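You operate a simulated robot arm through the tools that you are given. There is no shell and no other tool. Be economical: measure what you need, move in short steps, check, and stop when the job is done.

The job below is to be done with a simulated two-armed robot. You get a single attempt, and the scene is never put back.

JOB
Stir the settled slip even and brush the top of spool C7.
Fine: hold the white pot with one hand and stir with the wooden stick; use the round brush; both tools go back. Set down upright: wooden stick, round brush.

It is judged by the outcome, as a careful person would: the job done as asked, and still so three seconds after it is handed in. It fails if anything else is knocked over, pushed out of place, dropped, spilled or broken.

ROBOT AND FRAMES
Two 6-joint arms with two-finger parallel grippers on one trunk, on a base that drives. Base frame: it is fixed to the floor where the robot stands at the start and does not move with it; the origin is under the middle of the robot, x ahead of it, y to its left, z up; the surface under the hand at the start is at about z = 850. Readings come in mm, rad, newtons and seconds.
The left shoulder is at the start at [60, 187, 1222], the right one opposite. With the tool pointing down near the work surface each hand reaches from about 100 to 600 mm from the robot's upright axis, wherever it stands, measured 20 degrees to its own side. Places, roughly: green stick (3x3x18 cm) [800, -1000, 900]; red-handled lever [700, -500, 1200]; wooden stick (3x3x20 cm) [800, -900, 1000]. Payload 1.57 kg a hand.
Tool frame (each hand has its own): the origin (TCP) lies between the finger pads and is the grasp point; the fingertips stand 30 mm ahead of it; z points along the fingers, y is the line along which they close. The gripper opens to 110 mm. The fingers are 24 mm wide and 12 mm thick; the gripper's body (48 by 112 mm) begins 78 mm behind the TCP.
Orientation is that of the tool frame in the base frame, as a unit quaternion [x, y, z, w]. With the fingers straight down and closing along the base's y, the tool's x points along the base's -x, its y along +y and its z along -z.

CONTROLS
- The arms move only by the tool drive_tool. It takes "left_plan", "right_plan" or both (then of equal length, played together; a hand with none holds still); each is a list of rows, each an object of numbers (a shift or turn left out is 0, a gripper value left out holds the last): "dx", "dy", "dz": the shift along the tool's x, y, z in units of 50 mm (1.0 is 50 mm); "wx", "wy", "wz": the turn, a rotation vector about the tool's x, y, z in units of 6 degrees (1.0 is 6 degrees). In form: [{"dx": .., "dy": .., "dz": .., "wx": .., "wy": .., "wz": ..}, ...]. A call has 1 to 20 rows; each row shifts and turns the commanded pose from where the row before left it, along the tool's axes as they then stand. "left_fingers" and "right_fingers" are, for a hand that has rows, the closure, from 0 (fully open) to 1 (shut), set as the call begins (left out, the last holds). A call with a number of a shift or a turn outside -1 to 1 is refused whole. Each row takes 0.2 s and may step no farther than 50 mm and 0.15 rad from the row before; otherwise, or with a gripper value out of range, the whole call is refused. A pose out of reach is approached as far as the arm can. The call stops where the force on the tool passes 40 N (or 10 N more than at its start, if that is more) or the arm is blocked; 0.2 s more then pass. The fingers move at their own pace (about 153 mm/s each) and stop on an object; they squeeze with about 30 N. The grip force told is the motor's: it shows also when the fingers shut on nothing. Time passes only in rows, and 0.2 s behind the last, so rows that do not move let the fingers close. The reply holds the time, the measured pose of the TCP, the force on the tool along the base axes, the opening and the grip force, in the units named above and with some noise, with the torque about the TCP (base axes, N m) and any sound that the robot's microphone picked up, and new pictures: "views" is both (left out), scene, wrist or none (wrist: the cameras of the hands that moved).
- Cameras (640 x 400 px; columns grow to the right, rows downward): "scene" is now at [10.2, -32.6, 1769.6]; the picture's right is [-0.39, -0.92, 0.00], its down [-0.76, 0.32, -0.57] and it looks along [0.52, -0.22, -0.82] (base axes); focal length 256 px, centre (320, 200). "left" rides on the left gripper at [70, -16, -141] in its tool frame; the picture's right is [0.23, 0.97, 0.00], its down [-0.86, 0.20, -0.48] and it looks along [-0.47, 0.11, 0.88] (tool axes); focal length 222 px, centre (320, 200). "right" rides on the right gripper at [70, 16, -141] in its tool frame; the picture's right is [-0.23, 0.97, 0.00], its down [-0.86, -0.20, -0.48] and it looks along [-0.47, -0.11, 0.88] (tool axes); focal length 222 px, centre (320, 200). There is no depth. A picture from a camera that has moved, and an enlarged one, comes with that camera's place and axes in the base frame and with its lens. The place of the scene camera against the robot may be out by one fixed shift of up to 18 mm in any direction.
- lift_body(by): slides the trunk up (or, below 0, down) by that many mm; the arms and the scene camera ride with it, the base frame stays. It gives what a move gives, with no picture.
- drive_base(legs): drives the robot by 1 to 6 legs, each [ahead, left, turn to the left] in mm, mm and rad, along the robot's own axes; the way and the turn of a leg run together, so that a leg with both is an arc; at most 1500 mm and 3.142 rad a leg. The arms and the cameras ride along, it lands a little off, and it stops where it bumps. It gives what a move gives, and a new picture of the scene camera.
- pan_tilt(pan, tilt): turns the head with the scene camera to pan (to the left, within 1.501 rad either way) and tilt (down, from -0.506 to 1.204), counted from straight ahead of the robot. It gives what a move gives, and a new picture of the scene camera.
- enlarge(camera, box): a new picture of the part [left, top, right, bottom] of that camera's present view, enlarged. No time passes.
- sign_off(): hands the job in; it is judged then, once.

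Go step by step. Nothing tells you exact positions but the pictures and the camera data: compare them with the known pose of the tool, close in by small moves and look again before you grip or let go. The budget is 120 turns and 260 pictures, counting those below and the enlarged ones. Unless the task says otherwise, let go and move clear before handing in, and close with one line.

The tools are called by a JSON object that holds its "method" and its "body". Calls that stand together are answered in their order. drive_tool: Moves the arms, as the interface text tells. Its arguments: {"type":"object","properties":{"left_plan":{"type":"array"},"left_fingers":{"type":"number"},"right_plan":{"type":"array"},"right_fingers":{"type":"number"},"views":{"type":"string","enum":["both","scene","wrist","none"]}},"required":[]} The other tools are called the same way: lift_body (by) slides the trunk up or down; drive_base (legs) drives the base; pan_tilt (pan, tilt) turns the head that bears the scene camera; enlarge (camera, box) takes an enlarged picture of a part of a camera's view; sign_off () hands the job in.

At the start:

```text
t: 0.0
left_position: [400.0, -70.6, 1308.1]
left_tool_rot: [0.0, 1.0, 0.0, 0.001]
left_force: [0.7, -0.8, -0.7]
left_ft_torque: [-0.01, 0.01, 0.02]
left_finger_gap: 110.0
left_gripper_force: 0.1
right_position: [377.3, -376.1, 1364.8]
right_tool_rot: [0.0, 1.0, 0.0, 0.0]
right_force: [0.9, 0.3, -0.6]
right_ft_torque: [0.0, 0.0, 0.0]
right_finger_gap: 109.7
right_gripper_force: 0.1
trunk travel left (down, up): [-850.0, 140.0]
robot x, y, heading: [-2.0, -1.4, 0.001]
head pan, tilt: [-0.405, 0.965]
```

scene: 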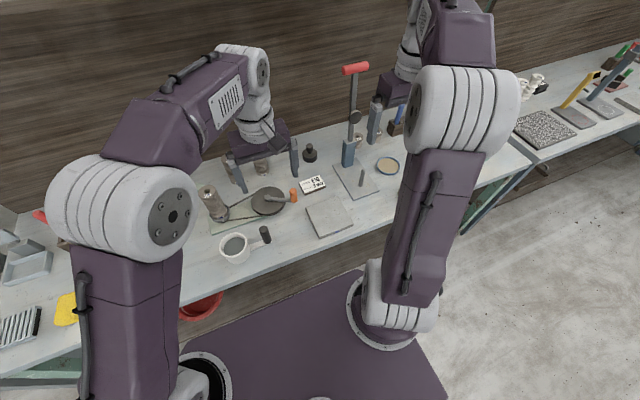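
right: 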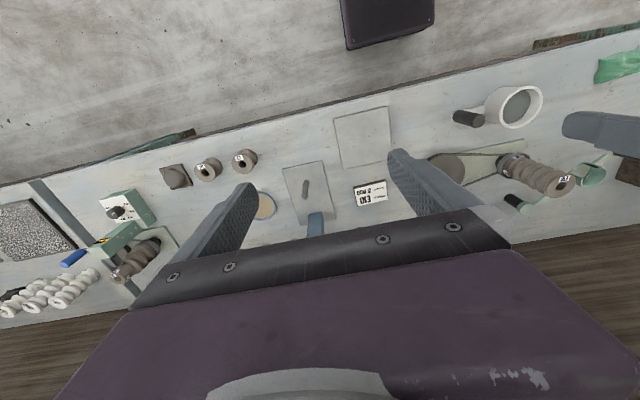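
left: 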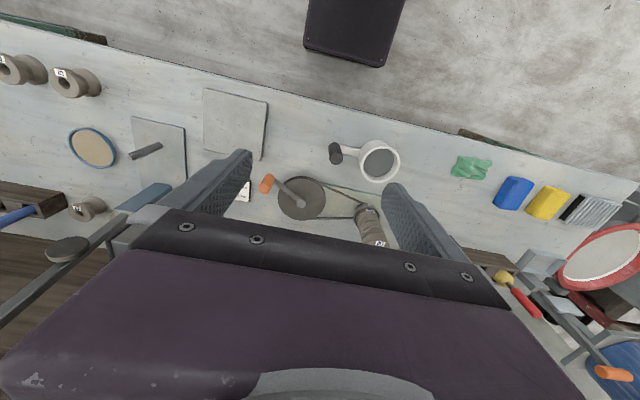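

I see a long bench with a white pot with a handle, spools and presses; the sticks should be to the right. I look around with the head first.

{"method": "pan_tilt", "body": {"pan": -0.9, "tilt": 0.7}}

{"method": "pan_tilt", "body": {"pan": 0.5, "tilt": 0.8}}

{"method": "pan_tilt", "body": {"pan": 0.0, "tilt": 0.6}}

```text
t: 0.9
left_position: [399.4, -70.1, 1307.3]
left_tool_rot: [0.0, 1.0, 0.0, 0.001]
left_force: [-0.2, 0.5, -0.9]
left_ft_torque: [-0.01, -0.01, 0.0]
left_finger_gap: 109.8
left_gripper_force: 0.0
right_position: [376.7, -377.1, 1365.0]
right_tool_rot: [0.0, 1.0, 0.0, -0.001]
right_force: [-0.7, 0.4, -0.2]
right_ft_torque: [-0.02, -0.03, 0.0]
right_finger_gap: 110.1
right_gripper_force: 0.1
trunk travel left (down, up): [-850.0, 140.0]
robot x, y, heading: [-1.9, 1.8, -0.001]
head pan, tilt: [-0.901, 0.7]
camera scene: at [-3.0, -71.0, 1790.6], right [-0.78, -0.62, 0.0], down [-0.4, 0.5, -0.76], along [0.48, -0.6, -0.64], focal length 256 px, centre (320, 200)
```

scene: 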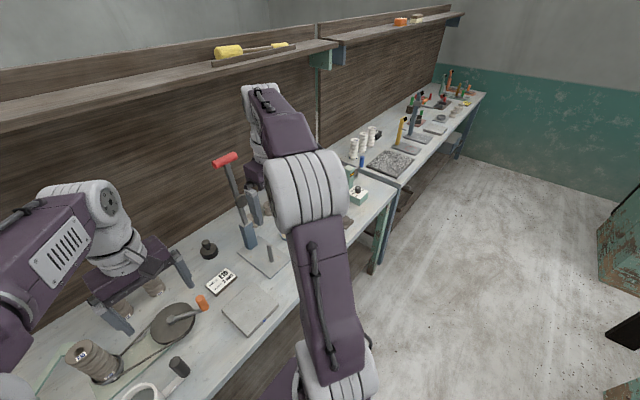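

```text
t: 2.5
left_position: [399.6, -70.1, 1307.2]
left_tool_rot: [0.0, 1.0, 0.0, 0.001]
left_force: [-0.6, -0.9, 0.4]
left_ft_torque: [0.02, -0.01, 0.01]
left_finger_gap: 109.8
left_gripper_force: 0.1
right_position: [377.2, -376.6, 1364.3]
right_tool_rot: [0.0, 1.0, 0.0, 0.0]
right_force: [0.3, -0.7, -0.3]
right_ft_torque: [0.04, 0.0, 0.03]
right_finger_gap: 110.0
right_gripper_force: 0.0
trunk travel left (down, up): [-850.0, 140.0]
robot x, y, heading: [0.8, 1.3, -0.008]
head pan, tilt: [0.499, 0.799]
camera scene: at [15.1, 34.0, 1782.4], right [0.48, -0.88, 0.0], down [-0.63, -0.34, -0.7], along [0.61, 0.33, -0.72], focal length 256 px, centre (320, 200)
```

scene: 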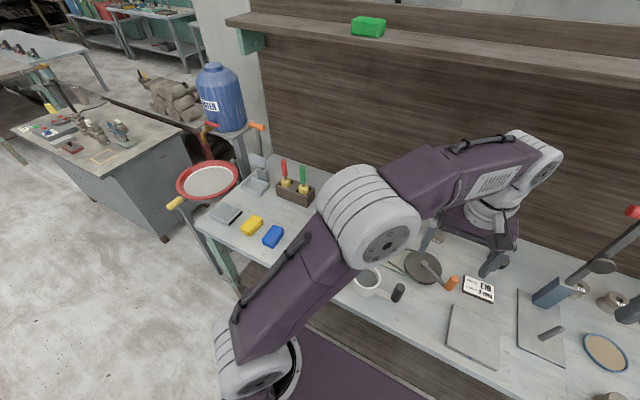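

```text
t: 3.4
left_position: [400.4, -69.1, 1307.5]
left_tool_rot: [0.0, 1.0, -0.001, 0.0]
left_force: [0.4, -0.4, -0.2]
left_ft_torque: [0.03, 0.01, 0.01]
left_finger_gap: 109.9
left_gripper_force: 0.1
right_position: [377.3, -377.2, 1364.9]
right_tool_rot: [0.0, 1.0, 0.0, 0.001]
right_force: [0.0, 0.1, -0.3]
right_ft_torque: [-0.01, 0.03, -0.02]
right_finger_gap: 109.9
right_gripper_force: 0.0
trunk travel left (down, up): [-850.0, 140.0]
robot x, y, heading: [-0.2, 2.6, -0.004]
head pan, tilt: [0.0, 0.6]
camera scene: at [32.5, -4.4, 1799.2], right [0.0, -1.0, 0.0], down [-0.57, 0.0, -0.82], along [0.82, 0.0, -0.57], focal length 256 px, centre (320, 200)
```

scene: 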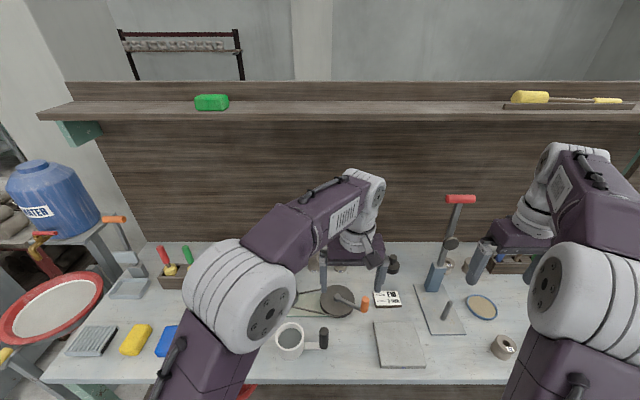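

The pot stands near the left, and the tools lie further right. I drive to the right to look at the tool racks.

{"method": "drive_base", "body": {"legs": [[0, -700, 0]]}}

{"method": "pan_tilt", "body": {"pan": -0.1, "tilt": 0.75}}

```text
t: 7.2
left_position: [395.2, -765.8, 1307.6]
left_tool_rot: [0.005, 1.0, 0.0, 0.0]
left_force: [-0.2, 1.3, 0.1]
left_ft_torque: [0.01, -0.01, -0.02]
left_finger_gap: 110.0
left_gripper_force: 0.0
right_position: [370.6, -1071.6, 1365.5]
right_tool_rot: [0.004, 1.0, -0.001, 0.0]
right_force: [0.0, 0.0, 0.6]
right_ft_torque: [0.02, 0.0, -0.04]
right_finger_gap: 110.2
right_gripper_force: 0.0
trunk travel left (down, up): [-850.0, 140.0]
robot x, y, heading: [-6.1, -694.1, -0.01]
head pan, tilt: [0.0, 0.6]
camera scene: at [29.2, -695.9, 1799.2], right [-0.01, -1.0, 0.0], down [-0.56, 0.0, -0.83], along [0.82, -0.01, -0.56], focal length 256 px, centre (320, 200)
```

scene: 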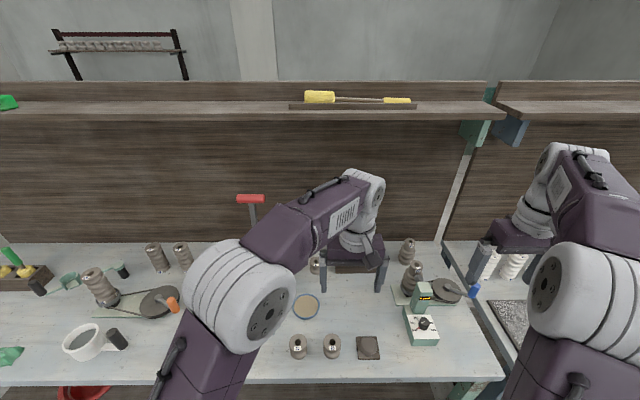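

```text
t: 7.9
left_position: [395.9, -766.1, 1307.1]
left_tool_rot: [0.005, 1.0, 0.0, 0.0]
left_force: [1.1, 0.4, 0.1]
left_ft_torque: [0.03, 0.0, -0.01]
left_finger_gap: 110.0
left_gripper_force: 0.0
right_position: [370.5, -1072.1, 1365.1]
right_tool_rot: [0.005, 1.0, -0.001, 0.0]
right_force: [-0.9, -0.5, 0.4]
right_ft_torque: [0.01, -0.02, -0.02]
right_finger_gap: 110.2
right_gripper_force: 0.0
trunk travel left (down, up): [-850.0, 140.0]
robot x, y, heading: [-3.8, -697.3, -0.012]
head pan, tilt: [-0.099, 0.75]
camera scene: at [23.2, -705.7, 1786.4], right [-0.11, -0.99, 0.0], down [-0.68, 0.07, -0.73], along [0.73, -0.08, -0.68], focal length 256 px, centre (320, 200)
```

scene: 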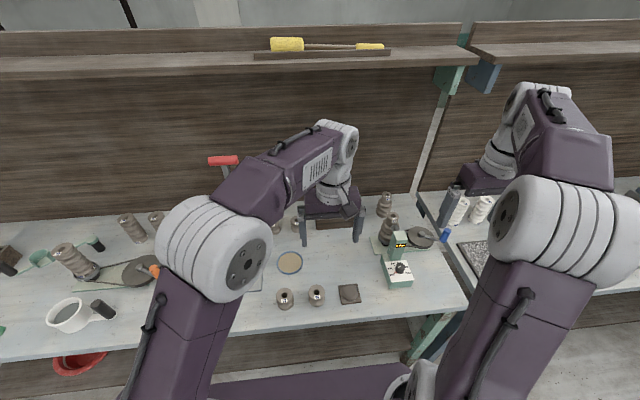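

A rack is hidden behind the left gripper. I look with the wrist cameras.

{"method": "drive_tool", "body": {"left_plan": [{}], "right_plan": [{}], "views": "wrist"}}

{"method": "enlarge", "body": {"camera": "scene", "box": [240, 180, 480, 330]}}

```text
t: 8.3
left_position: [394.9, -766.0, 1307.2]
left_tool_rot: [0.006, 1.0, 0.0, 0.0]
left_force: [0.7, -0.3, -0.1]
left_ft_torque: [0.03, 0.02, -0.01]
left_finger_gap: 109.9
left_gripper_force: 0.1
right_position: [369.2, -1072.7, 1365.6]
right_tool_rot: [0.005, 1.0, 0.0, 0.001]
right_force: [-0.6, -0.1, -1.0]
right_ft_torque: [0.01, 0.01, -0.04]
right_finger_gap: 110.0
right_gripper_force: 0.0
trunk travel left (down, up): [-850.0, 140.0]
robot x, y, heading: [-0.7, -692.1, -0.01]
head pan, tilt: [-0.099, 0.75]
camera right: at [301.8, -1056.2, 1506.2], right [0.24, 0.97, 0.0], down [0.85, -0.21, 0.48], along [0.47, -0.11, -0.88], focal length 222 px, centre (320, 200)
camera left: at [326.9, -781.6, 1448.5], right [-0.22, 0.98, 0.0], down [0.86, 0.19, 0.48], along [0.47, 0.1, -0.88], focal length 222 px, centre (320, 200)
```

right: 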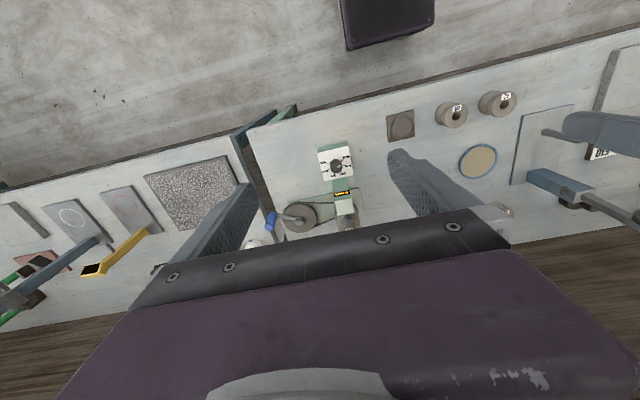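
left: 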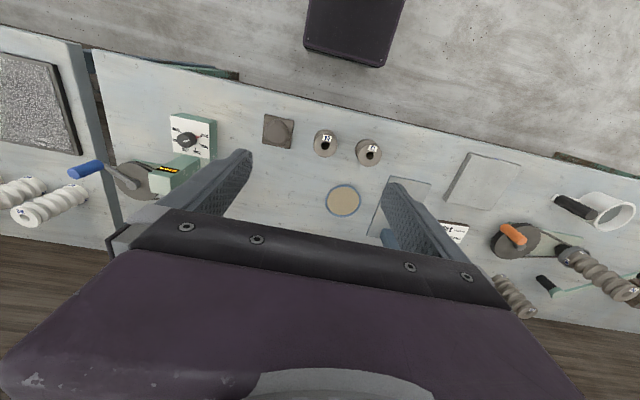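

```text
2.67 times, centred on (360, 255) of scene
camera zoom: at [23.2, -705.4, 1786.3], right [-0.11, -0.99, 0.0], down [-0.68, 0.07, -0.73], along [0.73, -0.08, -0.68], focal length 683 px, centre (213, 53)
```

zoom: 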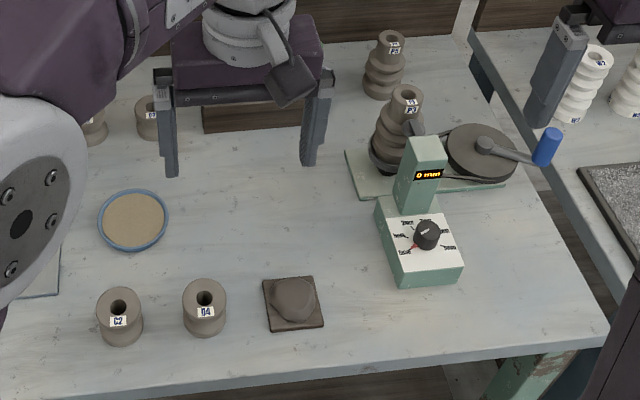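

The rack is behind the left gripper; I move the left hand aside to the left to see it.

{"method": "drive_tool", "body": {"left_plan": [{"dy": 1}, {"dy": 1}, {"dy": 1}, {"dy": 1}, {"dy": 1}, {"dy": 1}], "views": "scene"}}

```text
t: 9.7
left_position: [400.0, -465.6, 1304.0]
left_tool_rot: [0.004, 1.0, 0.0, 0.0]
left_force: [0.7, -0.5, -0.1]
left_ft_torque: [-0.05, 0.02, 0.01]
left_finger_gap: 110.1
left_gripper_force: 0.1
right_position: [369.6, -1071.4, 1364.9]
right_tool_rot: [0.005, 1.0, -0.001, 0.0]
right_force: [-0.1, 0.1, -1.0]
right_ft_torque: [-0.02, 0.01, 0.04]
right_finger_gap: 109.8
right_gripper_force: 0.0
trunk travel left (down, up): [-850.0, 140.0]
robot x, y, heading: [-5.6, -692.8, -0.008]
head pan, tilt: [-0.099, 0.75]
camera scene: at [23.2, -703.9, 1786.4], right [-0.11, -0.99, 0.0], down [-0.68, 0.07, -0.73], along [0.73, -0.08, -0.68], focal length 256 px, centre (320, 200)
```

scene: 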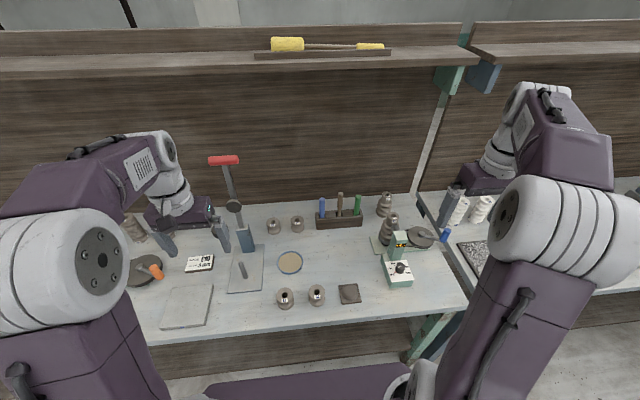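

{"method": "enlarge", "body": {"camera": "scene", "box": [260, 175, 420, 275]}}

{"method": "enlarge", "body": {"camera": "scene", "box": [170, 180, 350, 320]}}

```text
4.00 times, centred on (340, 225) of scene
camera zoom: at [23.2, -703.9, 1786.4], right [-0.11, -0.99, 0.0], down [-0.68, 0.07, -0.73], along [0.73, -0.08, -0.68], focal length 1024 px, centre (240, 100)
```

zoom: 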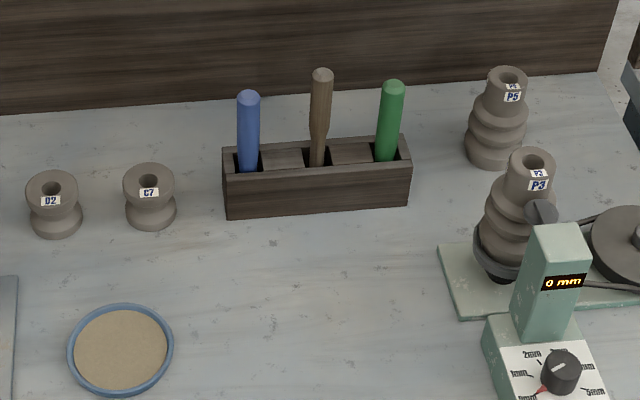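

```text
2.86 times, centred on (260, 250) of scene
camera zoom: at [23.2, -703.9, 1786.4], right [-0.11, -0.99, 0.0], down [-0.68, 0.07, -0.73], along [0.73, -0.08, -0.68], focal length 732 px, centre (491, 57)
```

zoom: 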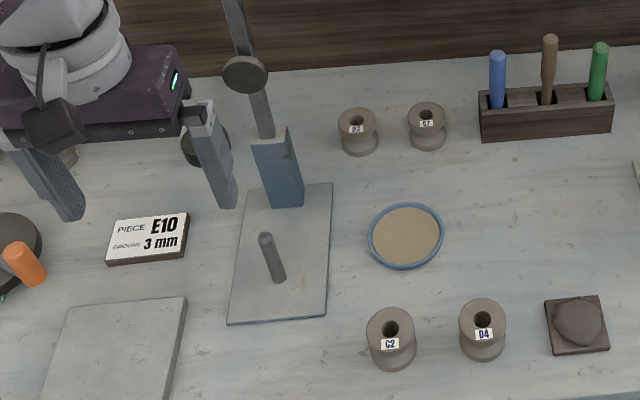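

C7 is beside a rack holding a blue, a wooden and a green stick. I now look for the round brush on the left.

{"method": "drive_base", "body": {"legs": [[0, 1000, 0]]}}

{"method": "enlarge", "body": {"camera": "scene", "box": [0, 130, 320, 330]}}

{"method": "enlarge", "body": {"camera": "scene", "box": [320, 130, 640, 330]}}

```text
t: 15.0
left_position: [396.1, 565.7, 1304.3]
left_tool_rot: [-0.005, 1.0, 0.0, 0.0]
left_force: [-0.5, 0.2, 0.8]
left_ft_torque: [0.02, -0.01, 0.0]
left_finger_gap: 109.9
left_gripper_force: 0.1
right_position: [376.9, -40.0, 1364.3]
right_tool_rot: [-0.005, 1.0, 0.0, 0.001]
right_force: [0.5, -0.3, 0.4]
right_ft_torque: [0.04, 0.0, 0.03]
right_finger_gap: 109.9
right_gripper_force: 0.1
trunk travel left (down, up): [-850.0, 140.0]
robot x, y, heading: [-2.4, 330.4, 0.006]
head pan, tilt: [-0.099, 0.75]
camera scene: at [23.6, 320.7, 1786.3], right [-0.09, -1.0, 0.0], down [-0.68, 0.06, -0.73], along [0.73, -0.07, -0.68], focal length 256 px, centre (320, 200)
```

scene: 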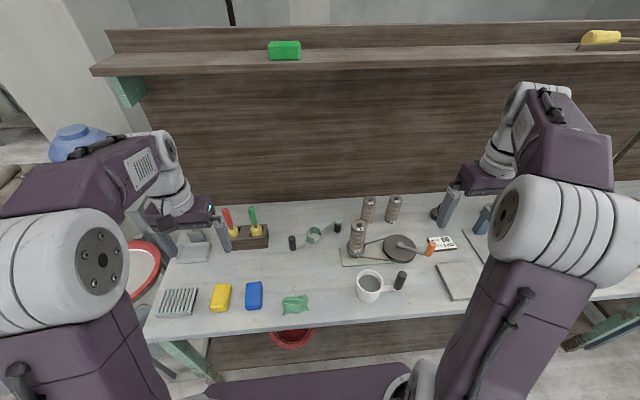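

```text
2.00 times, centred on (160, 230) of scene
camera zoom: at [23.6, 320.7, 1786.3], right [-0.09, -1.0, 0.0], down [-0.68, 0.06, -0.73], along [0.73, -0.07, -0.68], focal length 512 px, centre (640, 140)
```

zoom: 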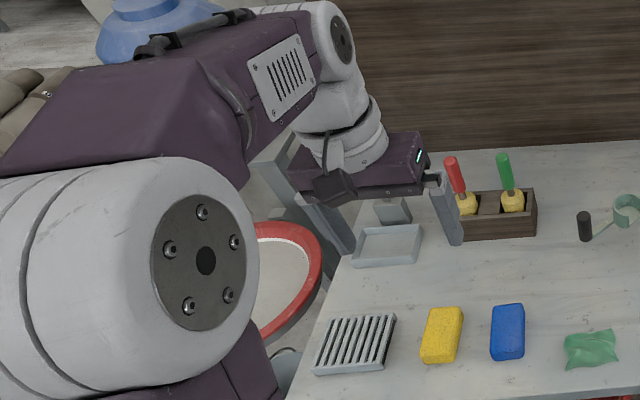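

```text
2.00 times, centred on (480, 230) of scene
camera zoom: at [23.6, 320.7, 1786.3], right [-0.09, -1.0, 0.0], down [-0.68, 0.06, -0.73], along [0.73, -0.07, -0.68], focal length 512 px, centre (0, 140)
```

zoom: 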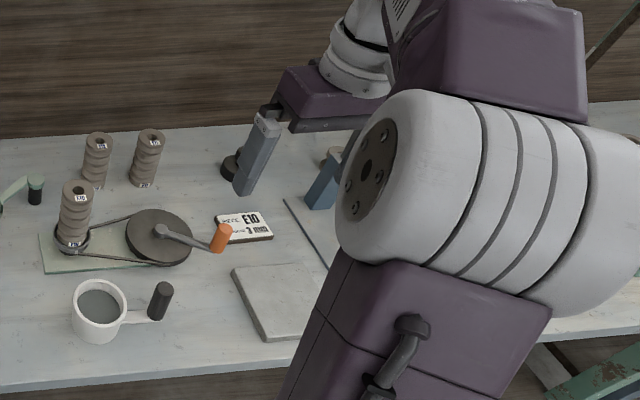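

The left rack has a red and a green tool with yellow heads. I zoom in closer to tell what they are.

{"method": "enlarge", "body": {"camera": "scene", "box": [200, 195, 280, 255]}}

{"method": "drive_tool", "body": {"left_plan": [{"dx": 1, "dy": -1}, {"dx": 1, "dy": -1}, {"dy": -1}]}}

```text
6.67 times, centred on (240, 225) of scene
camera zoom: at [23.6, 320.7, 1786.3], right [-0.09, -1.0, 0.0], down [-0.68, 0.06, -0.73], along [0.73, -0.07, -0.68], focal length 1707 px, centre (853, 33)
```

zoom: 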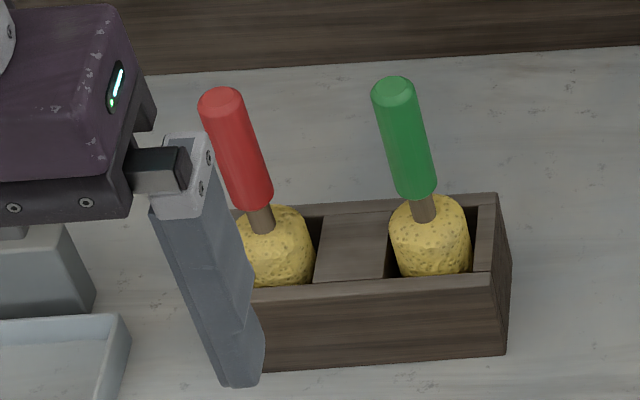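

```text
refused: row 1 steps farther than a row can; nothing moved
```

Those are sponges. The brushes are probably the blue and green sticks of the other rack or on the far right bench; I go there and look.

{"method": "drive_base", "body": {"legs": [[0, -1250, 0]]}}

{"method": "pan_tilt", "body": {"pan": -0.9, "tilt": 0.5}}

{"method": "enlarge", "body": {"camera": "scene", "box": [260, 60, 500, 210]}}

```text
t: 21.1
left_position: [402.1, -648.9, 1304.2]
left_tool_rot: [0.004, 1.0, 0.0, 0.0]
left_force: [0.2, -0.1, -0.5]
left_ft_torque: [-0.06, 0.02, 0.0]
left_finger_gap: 110.1
left_gripper_force: 0.1
right_position: [372.0, -1254.4, 1365.8]
right_tool_rot: [0.004, 1.0, 0.0, 0.0]
right_force: [0.2, 0.3, 0.0]
right_ft_torque: [-0.02, 0.01, -0.01]
right_finger_gap: 110.0
right_gripper_force: 0.2
trunk travel left (down, up): [-850.0, 140.0]
robot x, y, heading: [-2.1, -879.0, -0.009]
head pan, tilt: [-0.099, 0.75]
camera scene: at [24.5, -888.0, 1786.4], right [-0.11, -0.99, 0.0], down [-0.68, 0.07, -0.73], along [0.73, -0.08, -0.68], focal length 256 px, centre (320, 200)
```

scene: 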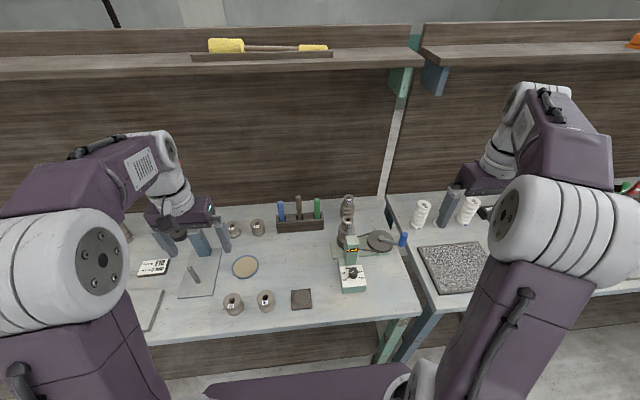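

```text
t: 22.3
left_position: [401.3, -649.1, 1304.8]
left_tool_rot: [0.003, 1.0, 0.0, 0.0]
left_force: [0.2, 0.8, -0.7]
left_ft_torque: [0.02, 0.0, 0.03]
left_finger_gap: 110.1
left_gripper_force: 0.0
right_position: [372.3, -1255.5, 1365.5]
right_tool_rot: [0.003, 1.0, 0.0, 0.0]
right_force: [0.1, 0.0, -0.3]
right_ft_torque: [-0.01, -0.02, 0.0]
right_finger_gap: 110.0
right_gripper_force: 0.0
trunk travel left (down, up): [-850.0, 140.0]
robot x, y, heading: [0.5, -877.4, -0.005]
head pan, tilt: [-0.901, 0.499]
camera scene: at [-1.8, -951.5, 1808.3], right [-0.79, -0.62, 0.0], down [-0.3, 0.38, -0.88], along [0.54, -0.69, -0.48], focal length 256 px, centre (320, 200)
```

scene: 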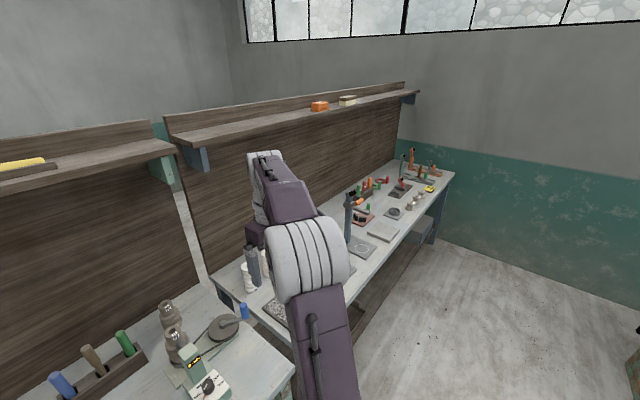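

```text
2.67 times, centred on (380, 135) of scene
camera zoom: at [-1.8, -951.5, 1808.3], right [-0.79, -0.62, 0.0], down [-0.3, 0.38, -0.88], along [0.54, -0.69, -0.48], focal length 683 px, centre (160, 373)
```

zoom: 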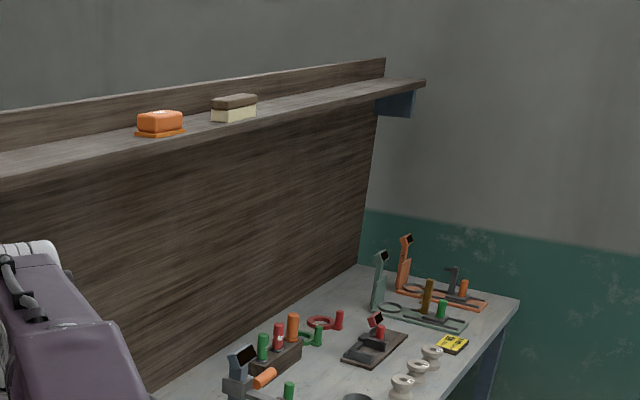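

The far bench belongs to other work; the rack with wooden stick is at about (850, -885). I drive up to the bench there to inspect the blue and green tools, with the left hand ahead of the rack.

{"method": "pan_tilt", "body": {"pan": 0.2, "tilt": 0.8}}

{"method": "drive_base", "body": {"legs": [[0, -215, 0], [200, 0, 0]]}}

```text
t: 23.6
left_position: [401.3, -649.3, 1305.0]
left_tool_rot: [0.004, 1.0, 0.0, 0.0]
left_force: [-0.2, -0.4, -0.3]
left_ft_torque: [0.01, 0.01, 0.02]
left_finger_gap: 110.2
left_gripper_force: 0.0
right_position: [372.7, -1255.1, 1363.7]
right_tool_rot: [0.004, 1.0, 0.0, 0.0]
right_force: [-0.1, 0.1, 0.6]
right_ft_torque: [0.02, -0.02, 0.03]
right_finger_gap: 110.0
right_gripper_force: 0.1
trunk travel left (down, up): [-850.0, 140.0]
robot x, y, heading: [-0.0, -875.7, -0.006]
head pan, tilt: [0.201, 0.799]
camera scene: at [21.4, -864.7, 1782.4], right [0.19, -0.98, 0.0], down [-0.7, -0.14, -0.7], along [0.68, 0.13, -0.72], focal length 256 px, centre (320, 200)
```

scene: 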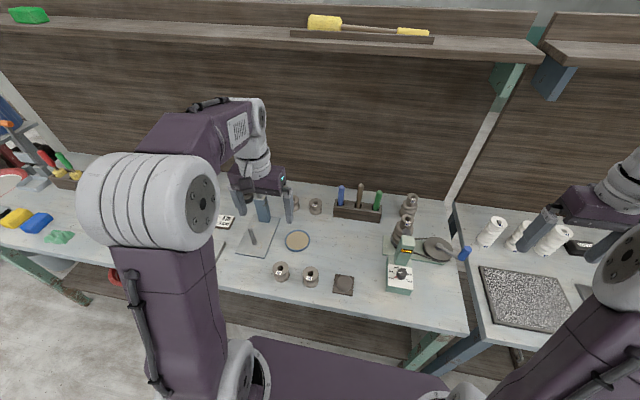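

```text
t: 26.6
left_position: [592.0, -870.7, 1302.9]
left_tool_rot: [0.015, 1.0, 0.0, -0.003]
left_force: [0.7, -0.4, -0.5]
left_ft_torque: [0.0, 0.07, -0.01]
left_finger_gap: 110.2
left_gripper_force: 0.0
right_position: [549.8, -1474.5, 1363.0]
right_tool_rot: [0.014, 1.0, -0.001, -0.003]
right_force: [0.8, 0.1, -0.5]
right_ft_torque: [-0.04, 0.06, 0.01]
right_finger_gap: 109.7
right_gripper_force: 0.1
trunk travel left (down, up): [-850.0, 140.0]
robot x, y, heading: [179.7, -1086.8, -0.028]
head pan, tilt: [0.201, 0.799]
stopped in leg 2: the robot was blocked; the commanded pose is now the measured one
camera scene: at [209.3, -1075.9, 1782.2], right [0.17, -0.99, 0.0], down [-0.71, -0.12, -0.69], along [0.68, 0.12, -0.72], focal length 256 px, centre (320, 200)
```

scene: 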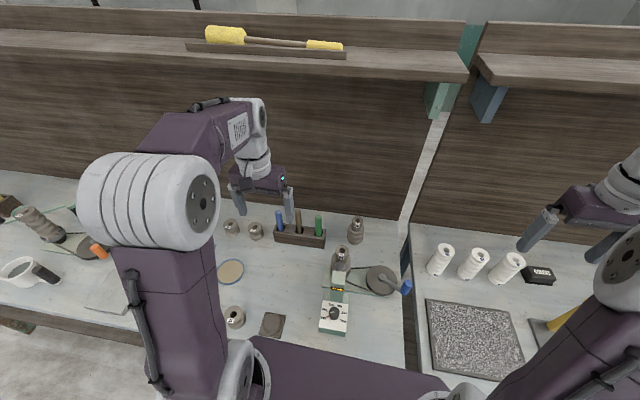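

The base bumped at x=180, probably on the bench leg. I back off, shift left and try ahead again between the legs.

{"method": "drive_base", "body": {"legs": [[-40, 0, 0.02], [0, 200, 0], [120, 0, 0]]}}

```text
t: 29.5
left_position: [660.0, -656.9, 1305.1]
left_tool_rot: [0.004, 1.0, 0.0, 0.001]
left_force: [-0.6, -0.8, 0.6]
left_ft_torque: [-0.02, 0.0, 0.01]
left_finger_gap: 110.1
left_gripper_force: 0.0
right_position: [629.9, -1262.6, 1366.4]
right_tool_rot: [0.005, 1.0, -0.001, 0.001]
right_force: [-0.2, 0.2, -0.7]
right_ft_torque: [-0.03, -0.01, -0.01]
right_finger_gap: 109.7
right_gripper_force: 0.0
trunk travel left (down, up): [-850.0, 140.0]
robot x, y, heading: [256.3, -884.3, -0.011]
head pan, tilt: [0.201, 0.799]
camera scene: at [278.3, -871.2, 1782.4], right [0.19, -0.98, 0.0], down [-0.7, -0.14, -0.7], along [0.69, 0.13, -0.72], focal length 256 px, centre (320, 200)
```

scene: 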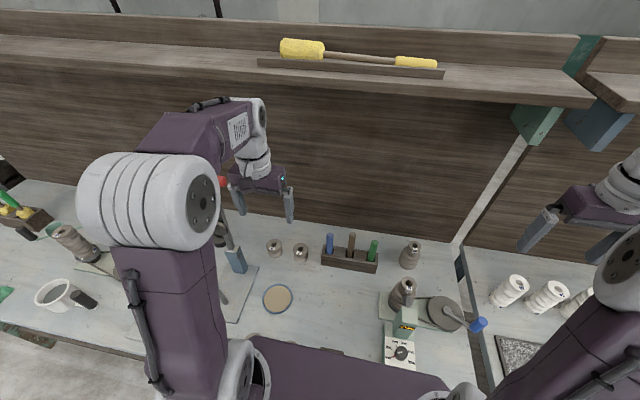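

It passes under the bench here. I go 50 mm further, then zoom at the rack from this nearer place.

{"method": "drive_base", "body": {"legs": [[50, 0, 0.01]]}}

{"method": "enlarge", "body": {"camera": "scene", "box": [240, 210, 440, 335]}}

```text
t: 30.4
left_position: [701.0, -654.2, 1307.5]
left_tool_rot: [-0.001, 1.0, 0.0, 0.004]
left_force: [-0.9, 0.5, 1.0]
left_ft_torque: [0.02, -0.09, 0.02]
left_finger_gap: 109.9
left_gripper_force: 0.1
right_position: [677.0, -1261.3, 1366.5]
right_tool_rot: [-0.001, 1.0, 0.0, 0.004]
right_force: [-1.2, 0.7, 0.6]
right_ft_torque: [0.06, -0.12, -0.01]
right_finger_gap: 110.2
right_gripper_force: 0.0
trunk travel left (down, up): [-850.0, 140.0]
robot x, y, heading: [308.5, -885.4, -0.0]
head pan, tilt: [0.201, 0.799]
camera scene: at [320.2, -873.1, 1782.5], right [0.2, -0.98, 0.0], down [-0.7, -0.14, -0.7], along [0.69, 0.14, -0.71], focal length 256 px, centre (320, 200)
```

scene: 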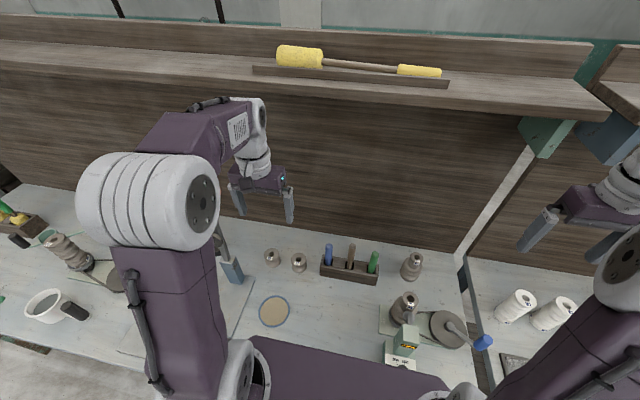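

```text
3.20 times, centred on (340, 272) of scene
camera zoom: at [320.2, -873.1, 1782.5], right [0.2, -0.98, 0.0], down [-0.7, -0.14, -0.7], along [0.69, 0.14, -0.71], focal length 820 px, centre (256, -32)
```

zoom: 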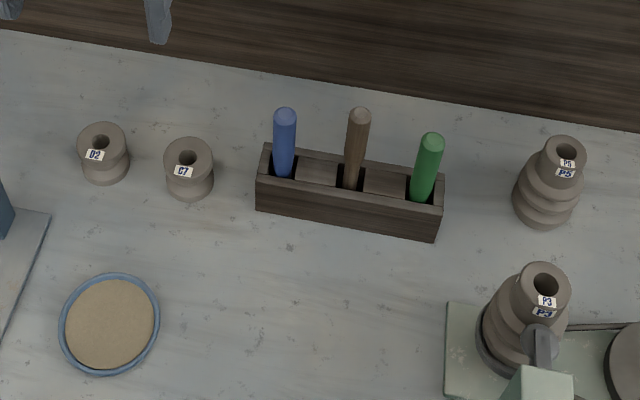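

The wooden stick top is at about (845, -880, 1045). I bring the left hand above the rack and look with its wrist camera.

{"method": "drive_tool", "body": {"left_plan": [{"dy": -0.9}, {"dy": -0.9}, {"dy": -0.9}, {"dy": -0.9}, {"dy": -0.9}, {"dx": -0.9, "dz": 0.3}, {"dx": -0.2, "dz": 0.9}, {"dz": 0.8}], "left_fingers": 0.45}}

```text
t: 32.2
left_position: [764.9, -880.3, 1201.5]
left_tool_rot: [-0.001, 1.0, 0.0, 0.002]
left_force: [0.6, 1.0, 1.0]
left_ft_torque: [0.01, -0.03, -0.03]
left_finger_gap: 60.8
left_gripper_force: 0.2
right_position: [684.5, -1261.3, 1365.2]
right_tool_rot: [-0.001, 1.0, 0.0, 0.0]
right_force: [-0.2, 0.1, 0.4]
right_ft_torque: [0.01, -0.05, -0.01]
right_finger_gap: 110.0
right_gripper_force: 0.0
trunk travel left (down, up): [-850.0, 140.0]
robot x, y, heading: [309.6, -882.8, 0.001]
head pan, tilt: [0.201, 0.799]
camera scene: at [330.7, -873.6, 1782.4], right [0.2, -0.98, 0.0], down [-0.7, -0.14, -0.7], along [0.68, 0.14, -0.72], focal length 256 px, centre (320, 200)
camera left: at [695.0, -895.5, 1342.3], right [-0.23, 0.97, 0.0], down [0.85, 0.2, 0.48], along [0.47, 0.11, -0.88], focal length 222 px, centre (320, 200)
```

scene: 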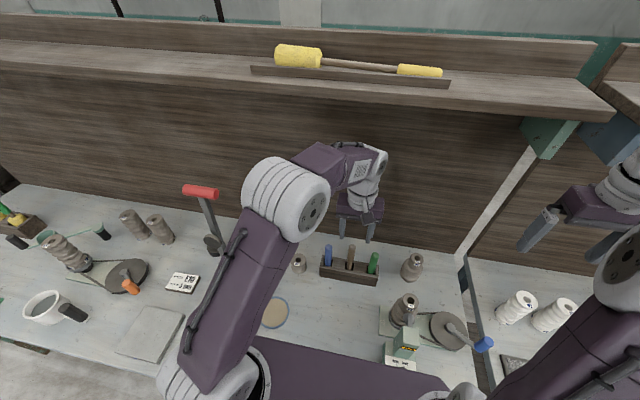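
left: 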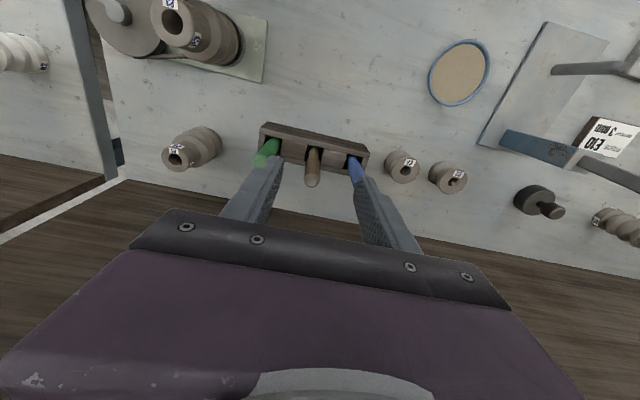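

{"method": "enlarge", "body": {"camera": "left", "box": [230, 100, 410, 212]}}

```text
3.56 times, centred on (320, 156) of left
camera zoom: at [695.0, -895.5, 1342.3], right [-0.23, 0.97, 0.0], down [0.85, 0.2, 0.48], along [0.47, 0.11, -0.88], focal length 790 px, centre (320, 356)
```

zoom: 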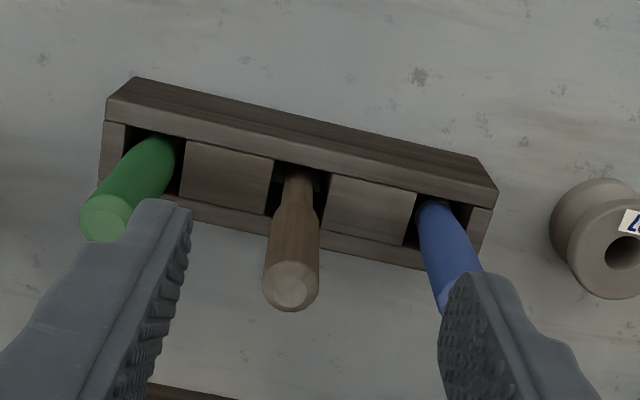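

Rack is aligned with y; the wooden stick is at about (827, -876). I align above it and check before descending.

{"method": "drive_tool", "body": {"left_plan": [{"dx": -0.62, "dy": 0.04}, {"dx": -0.62, "dy": 0.04}, {"dz": 0.7}, {"dz": 0.7}, {"dz": 0.7}, {}]}}

{"method": "enlarge", "body": {"camera": "scene", "box": [270, 180, 430, 290]}}

```text
t: 33.6
left_position: [828.8, -874.6, 1096.6]
left_tool_rot: [0.0, 1.0, 0.0, -0.001]
left_force: [-0.5, 0.1, -0.1]
left_ft_torque: [0.01, -0.02, -0.01]
left_finger_gap: 60.6
left_gripper_force: 0.1
right_position: [684.8, -1260.8, 1364.3]
right_tool_rot: [-0.001, 1.0, 0.0, 0.0]
right_force: [0.0, -0.3, -0.5]
right_ft_torque: [0.0, -0.01, 0.02]
right_finger_gap: 110.0
right_gripper_force: 0.0
trunk travel left (down, up): [-850.0, 140.0]
robot x, y, heading: [309.0, -882.7, -0.001]
head pan, tilt: [0.201, 0.799]
camera scene: at [331.9, -872.8, 1782.4], right [0.2, -0.98, 0.0], down [-0.7, -0.14, -0.7], along [0.68, 0.14, -0.72], focal length 256 px, centre (320, 200)
camera left: at [758.8, -890.8, 1238.1], right [-0.23, 0.97, 0.0], down [0.85, 0.2, 0.48], along [0.47, 0.11, -0.88], focal length 222 px, centre (320, 200)
```

scene: 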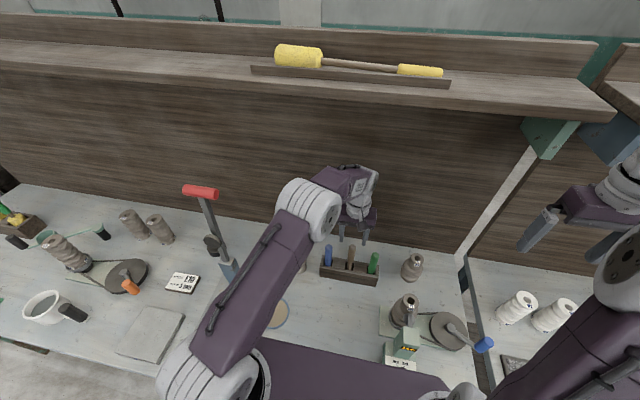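
left: 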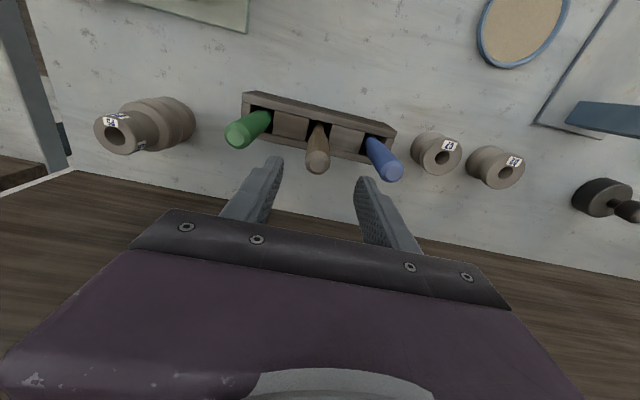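

```text
3.64 times, centred on (350, 235) of scene
camera zoom: at [331.9, -872.8, 1782.4], right [0.2, -0.98, 0.0], down [-0.7, -0.14, -0.7], along [0.68, 0.14, -0.72], focal length 931 px, centre (211, 73)
```

zoom: 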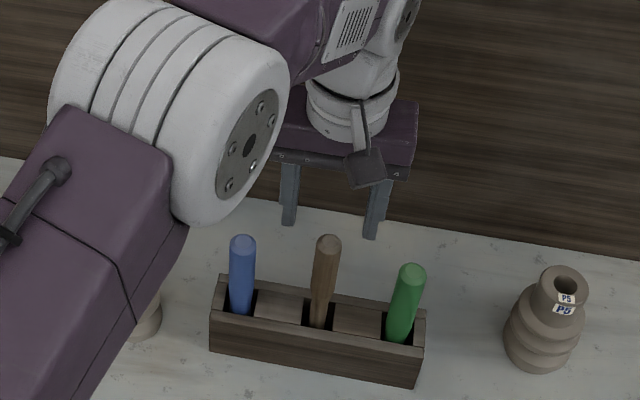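

The hand is about 6 mm too far ahead; I correct, descend and grip the wooden stick near z=1003.

{"method": "drive_tool", "body": {"left_plan": [{"dx": 0.13, "dy": -0.02}, {"dz": 0.6}, {"dz": 0.6}, {"dz": 0.64}, {}]}}

{"method": "enlarge", "body": {"camera": "scene", "box": [270, 180, 430, 290]}}

```text
t: 34.8
left_position: [822.6, -873.9, 1009.8]
left_tool_rot: [-0.001, 1.0, 0.0, 0.0]
left_force: [-0.5, 0.0, -0.2]
left_ft_torque: [-0.04, -0.02, -0.01]
left_finger_gap: 60.7
left_gripper_force: 0.1
right_position: [687.1, -1260.9, 1365.7]
right_tool_rot: [-0.001, 1.0, 0.0, 0.0]
right_force: [-0.1, 0.6, -0.1]
right_ft_torque: [-0.03, 0.03, 0.0]
right_finger_gap: 110.0
right_gripper_force: 0.2
trunk travel left (down, up): [-850.0, 140.0]
robot x, y, heading: [308.6, -883.0, 0.002]
head pan, tilt: [0.201, 0.799]
camera scene: at [332.3, -872.8, 1782.4], right [0.2, -0.98, 0.0], down [-0.7, -0.14, -0.7], along [0.68, 0.14, -0.72], focal length 256 px, centre (320, 200)
camera left: at [753.5, -889.9, 1149.8], right [-0.23, 0.97, 0.0], down [0.85, 0.2, 0.48], along [0.47, 0.11, -0.88], focal length 222 px, centre (320, 200)
```

scene: 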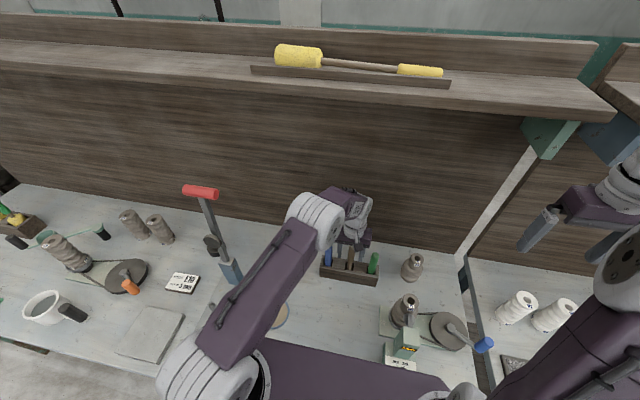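
left: 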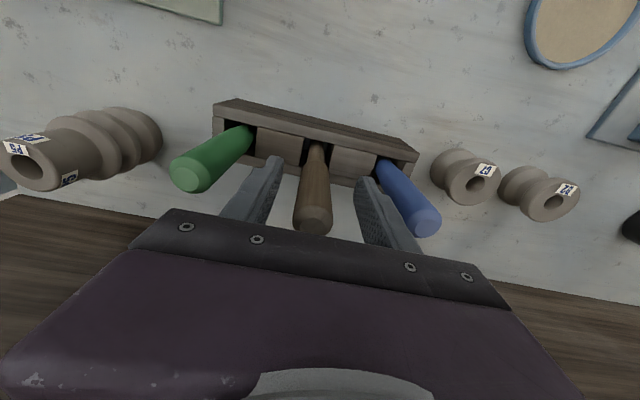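

```text
3.64 times, centred on (350, 235) of scene
camera zoom: at [332.3, -872.8, 1782.4], right [0.2, -0.98, 0.0], down [-0.7, -0.14, -0.7], along [0.68, 0.14, -0.72], focal length 931 px, centre (211, 73)
```

zoom: 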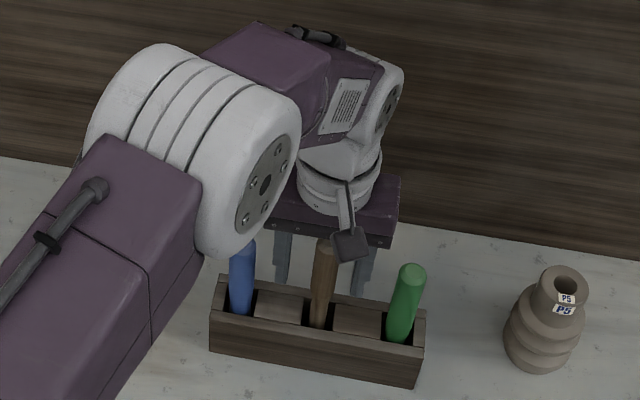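

The stick lies between the pads. I close and lift straight up.

{"method": "drive_tool", "body": {"left_plan": [{}, {}, {}], "left_fingers": 1.0, "views": "none"}}

{"method": "drive_tool", "body": {"left_plan": [{"dz": -0.5}, {"dz": -0.8}, {"dz": -0.8}, {"dz": -0.8}, {"dz": -0.8}, {}]}}

```text
t: 35.6
left_position: [822.3, -873.1, 1008.7]
left_tool_rot: [-0.002, 1.0, 0.0, 0.0]
left_force: [0.4, -0.7, 0.7]
left_ft_torque: [-0.06, -0.01, 0.02]
left_finger_gap: 22.4
left_gripper_force: 30.5
right_position: [687.5, -1260.7, 1365.2]
right_tool_rot: [0.0, 1.0, 0.0, 0.0]
right_force: [0.5, 0.1, -1.1]
right_ft_torque: [-0.03, -0.01, 0.01]
right_finger_gap: 109.9
right_gripper_force: 0.1
trunk travel left (down, up): [-850.0, 140.0]
robot x, y, heading: [309.5, -887.9, -0.0]
head pan, tilt: [0.201, 0.799]
```

```text
t: 37.0
left_position: [823.2, -874.4, 1194.3]
left_tool_rot: [0.0, 1.0, 0.001, 0.0]
left_force: [0.1, -0.5, -0.7]
left_ft_torque: [-0.03, 0.01, 0.03]
left_finger_gap: 22.6
left_gripper_force: 30.0
right_position: [687.5, -1259.9, 1365.3]
right_tool_rot: [-0.002, 1.0, 0.0, 0.001]
right_force: [-0.5, -0.4, 0.0]
right_ft_torque: [-0.01, -0.01, -0.02]
right_finger_gap: 110.0
right_gripper_force: 0.1
trunk travel left (down, up): [-850.0, 140.0]
robot x, y, heading: [309.8, -884.8, 0.003]
head pan, tilt: [0.201, 0.799]
camera scene: at [333.2, -872.7, 1782.3], right [0.2, -0.98, 0.0], down [-0.7, -0.14, -0.7], along [0.68, 0.14, -0.72], focal length 256 px, centre (320, 200)
camera left: at [754.1, -890.3, 1336.2], right [-0.23, 0.97, 0.0], down [0.85, 0.2, 0.48], along [0.47, 0.11, -0.88], focal length 222 px, centre (320, 200)
```

scene: 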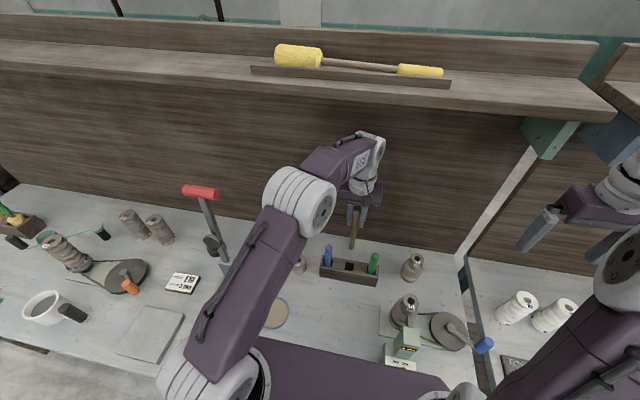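
left: 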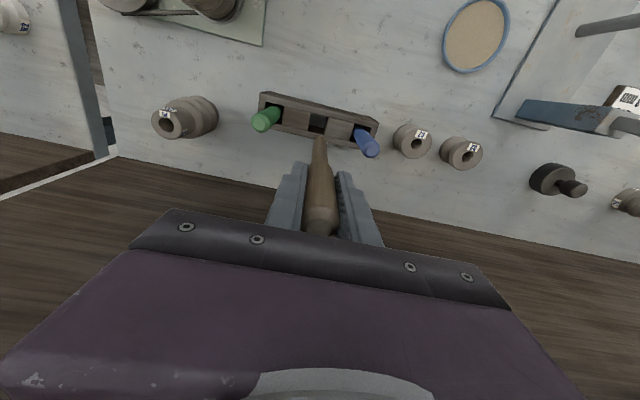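

The stick is out, gripped firmly. I draw the hand back, back the base out and drive left to the pot.

{"method": "drive_tool", "body": {"left_plan": [{"dx": 0.8}, {"dx": 0.8}, {"dx": 0.8}, {"dx": 0.8}, {"dx": 0.8}, {"dy": 0.8}, {"dy": 0.8}], "views": "none"}}

{"method": "drive_base", "body": {"legs": [[-270, 0, 0], [0, 990, 0]]}}

```text
t: 38.6
left_position: [621.2, -792.3, 1191.4]
left_tool_rot: [-0.001, 1.0, -0.001, 0.0]
left_force: [0.4, 0.0, -0.9]
left_ft_torque: [-0.03, 0.02, 0.02]
left_finger_gap: 22.6
left_gripper_force: 29.9
right_position: [687.4, -1259.2, 1364.9]
right_tool_rot: [-0.001, 1.0, 0.0, 0.0]
right_force: [0.5, 1.3, -0.8]
right_ft_torque: [-0.03, -0.02, -0.02]
right_finger_gap: 110.0
right_gripper_force: 0.1
trunk travel left (down, up): [-850.0, 140.0]
robot x, y, heading: [310.8, -887.7, 0.003]
head pan, tilt: [0.201, 0.799]
```

```text
t: 45.2
left_position: [355.6, 166.5, 1193.3]
left_tool_rot: [0.006, 1.0, 0.001, 0.0]
left_force: [-0.3, -0.6, -0.2]
left_ft_torque: [-0.03, -0.03, 0.02]
left_finger_gap: 22.4
left_gripper_force: 29.9
right_position: [413.2, -301.0, 1364.9]
right_tool_rot: [0.009, 1.0, 0.0, 0.001]
right_force: [0.2, 0.8, 0.2]
right_ft_torque: [0.02, 0.03, 0.01]
right_finger_gap: 110.2
right_gripper_force: 0.1
trunk travel left (down, up): [-850.0, 140.0]
robot x, y, heading: [39.9, 81.9, -0.012]
head pan, tilt: [0.201, 0.799]
camera scene: at [65.3, 92.7, 1782.4], right [0.18, -0.98, 0.0], down [-0.7, -0.13, -0.7], along [0.69, 0.13, -0.72], focal length 256 px, centre (320, 200)
```

scene: 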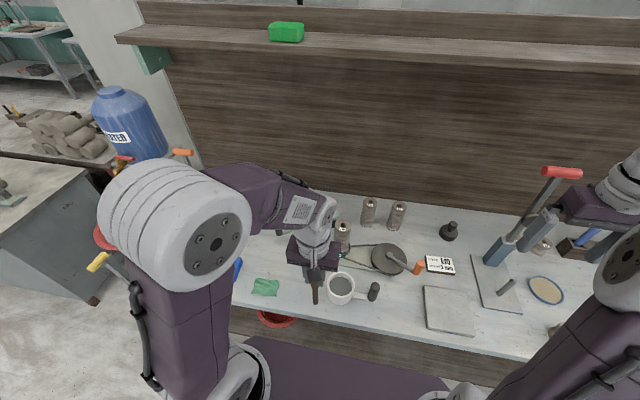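

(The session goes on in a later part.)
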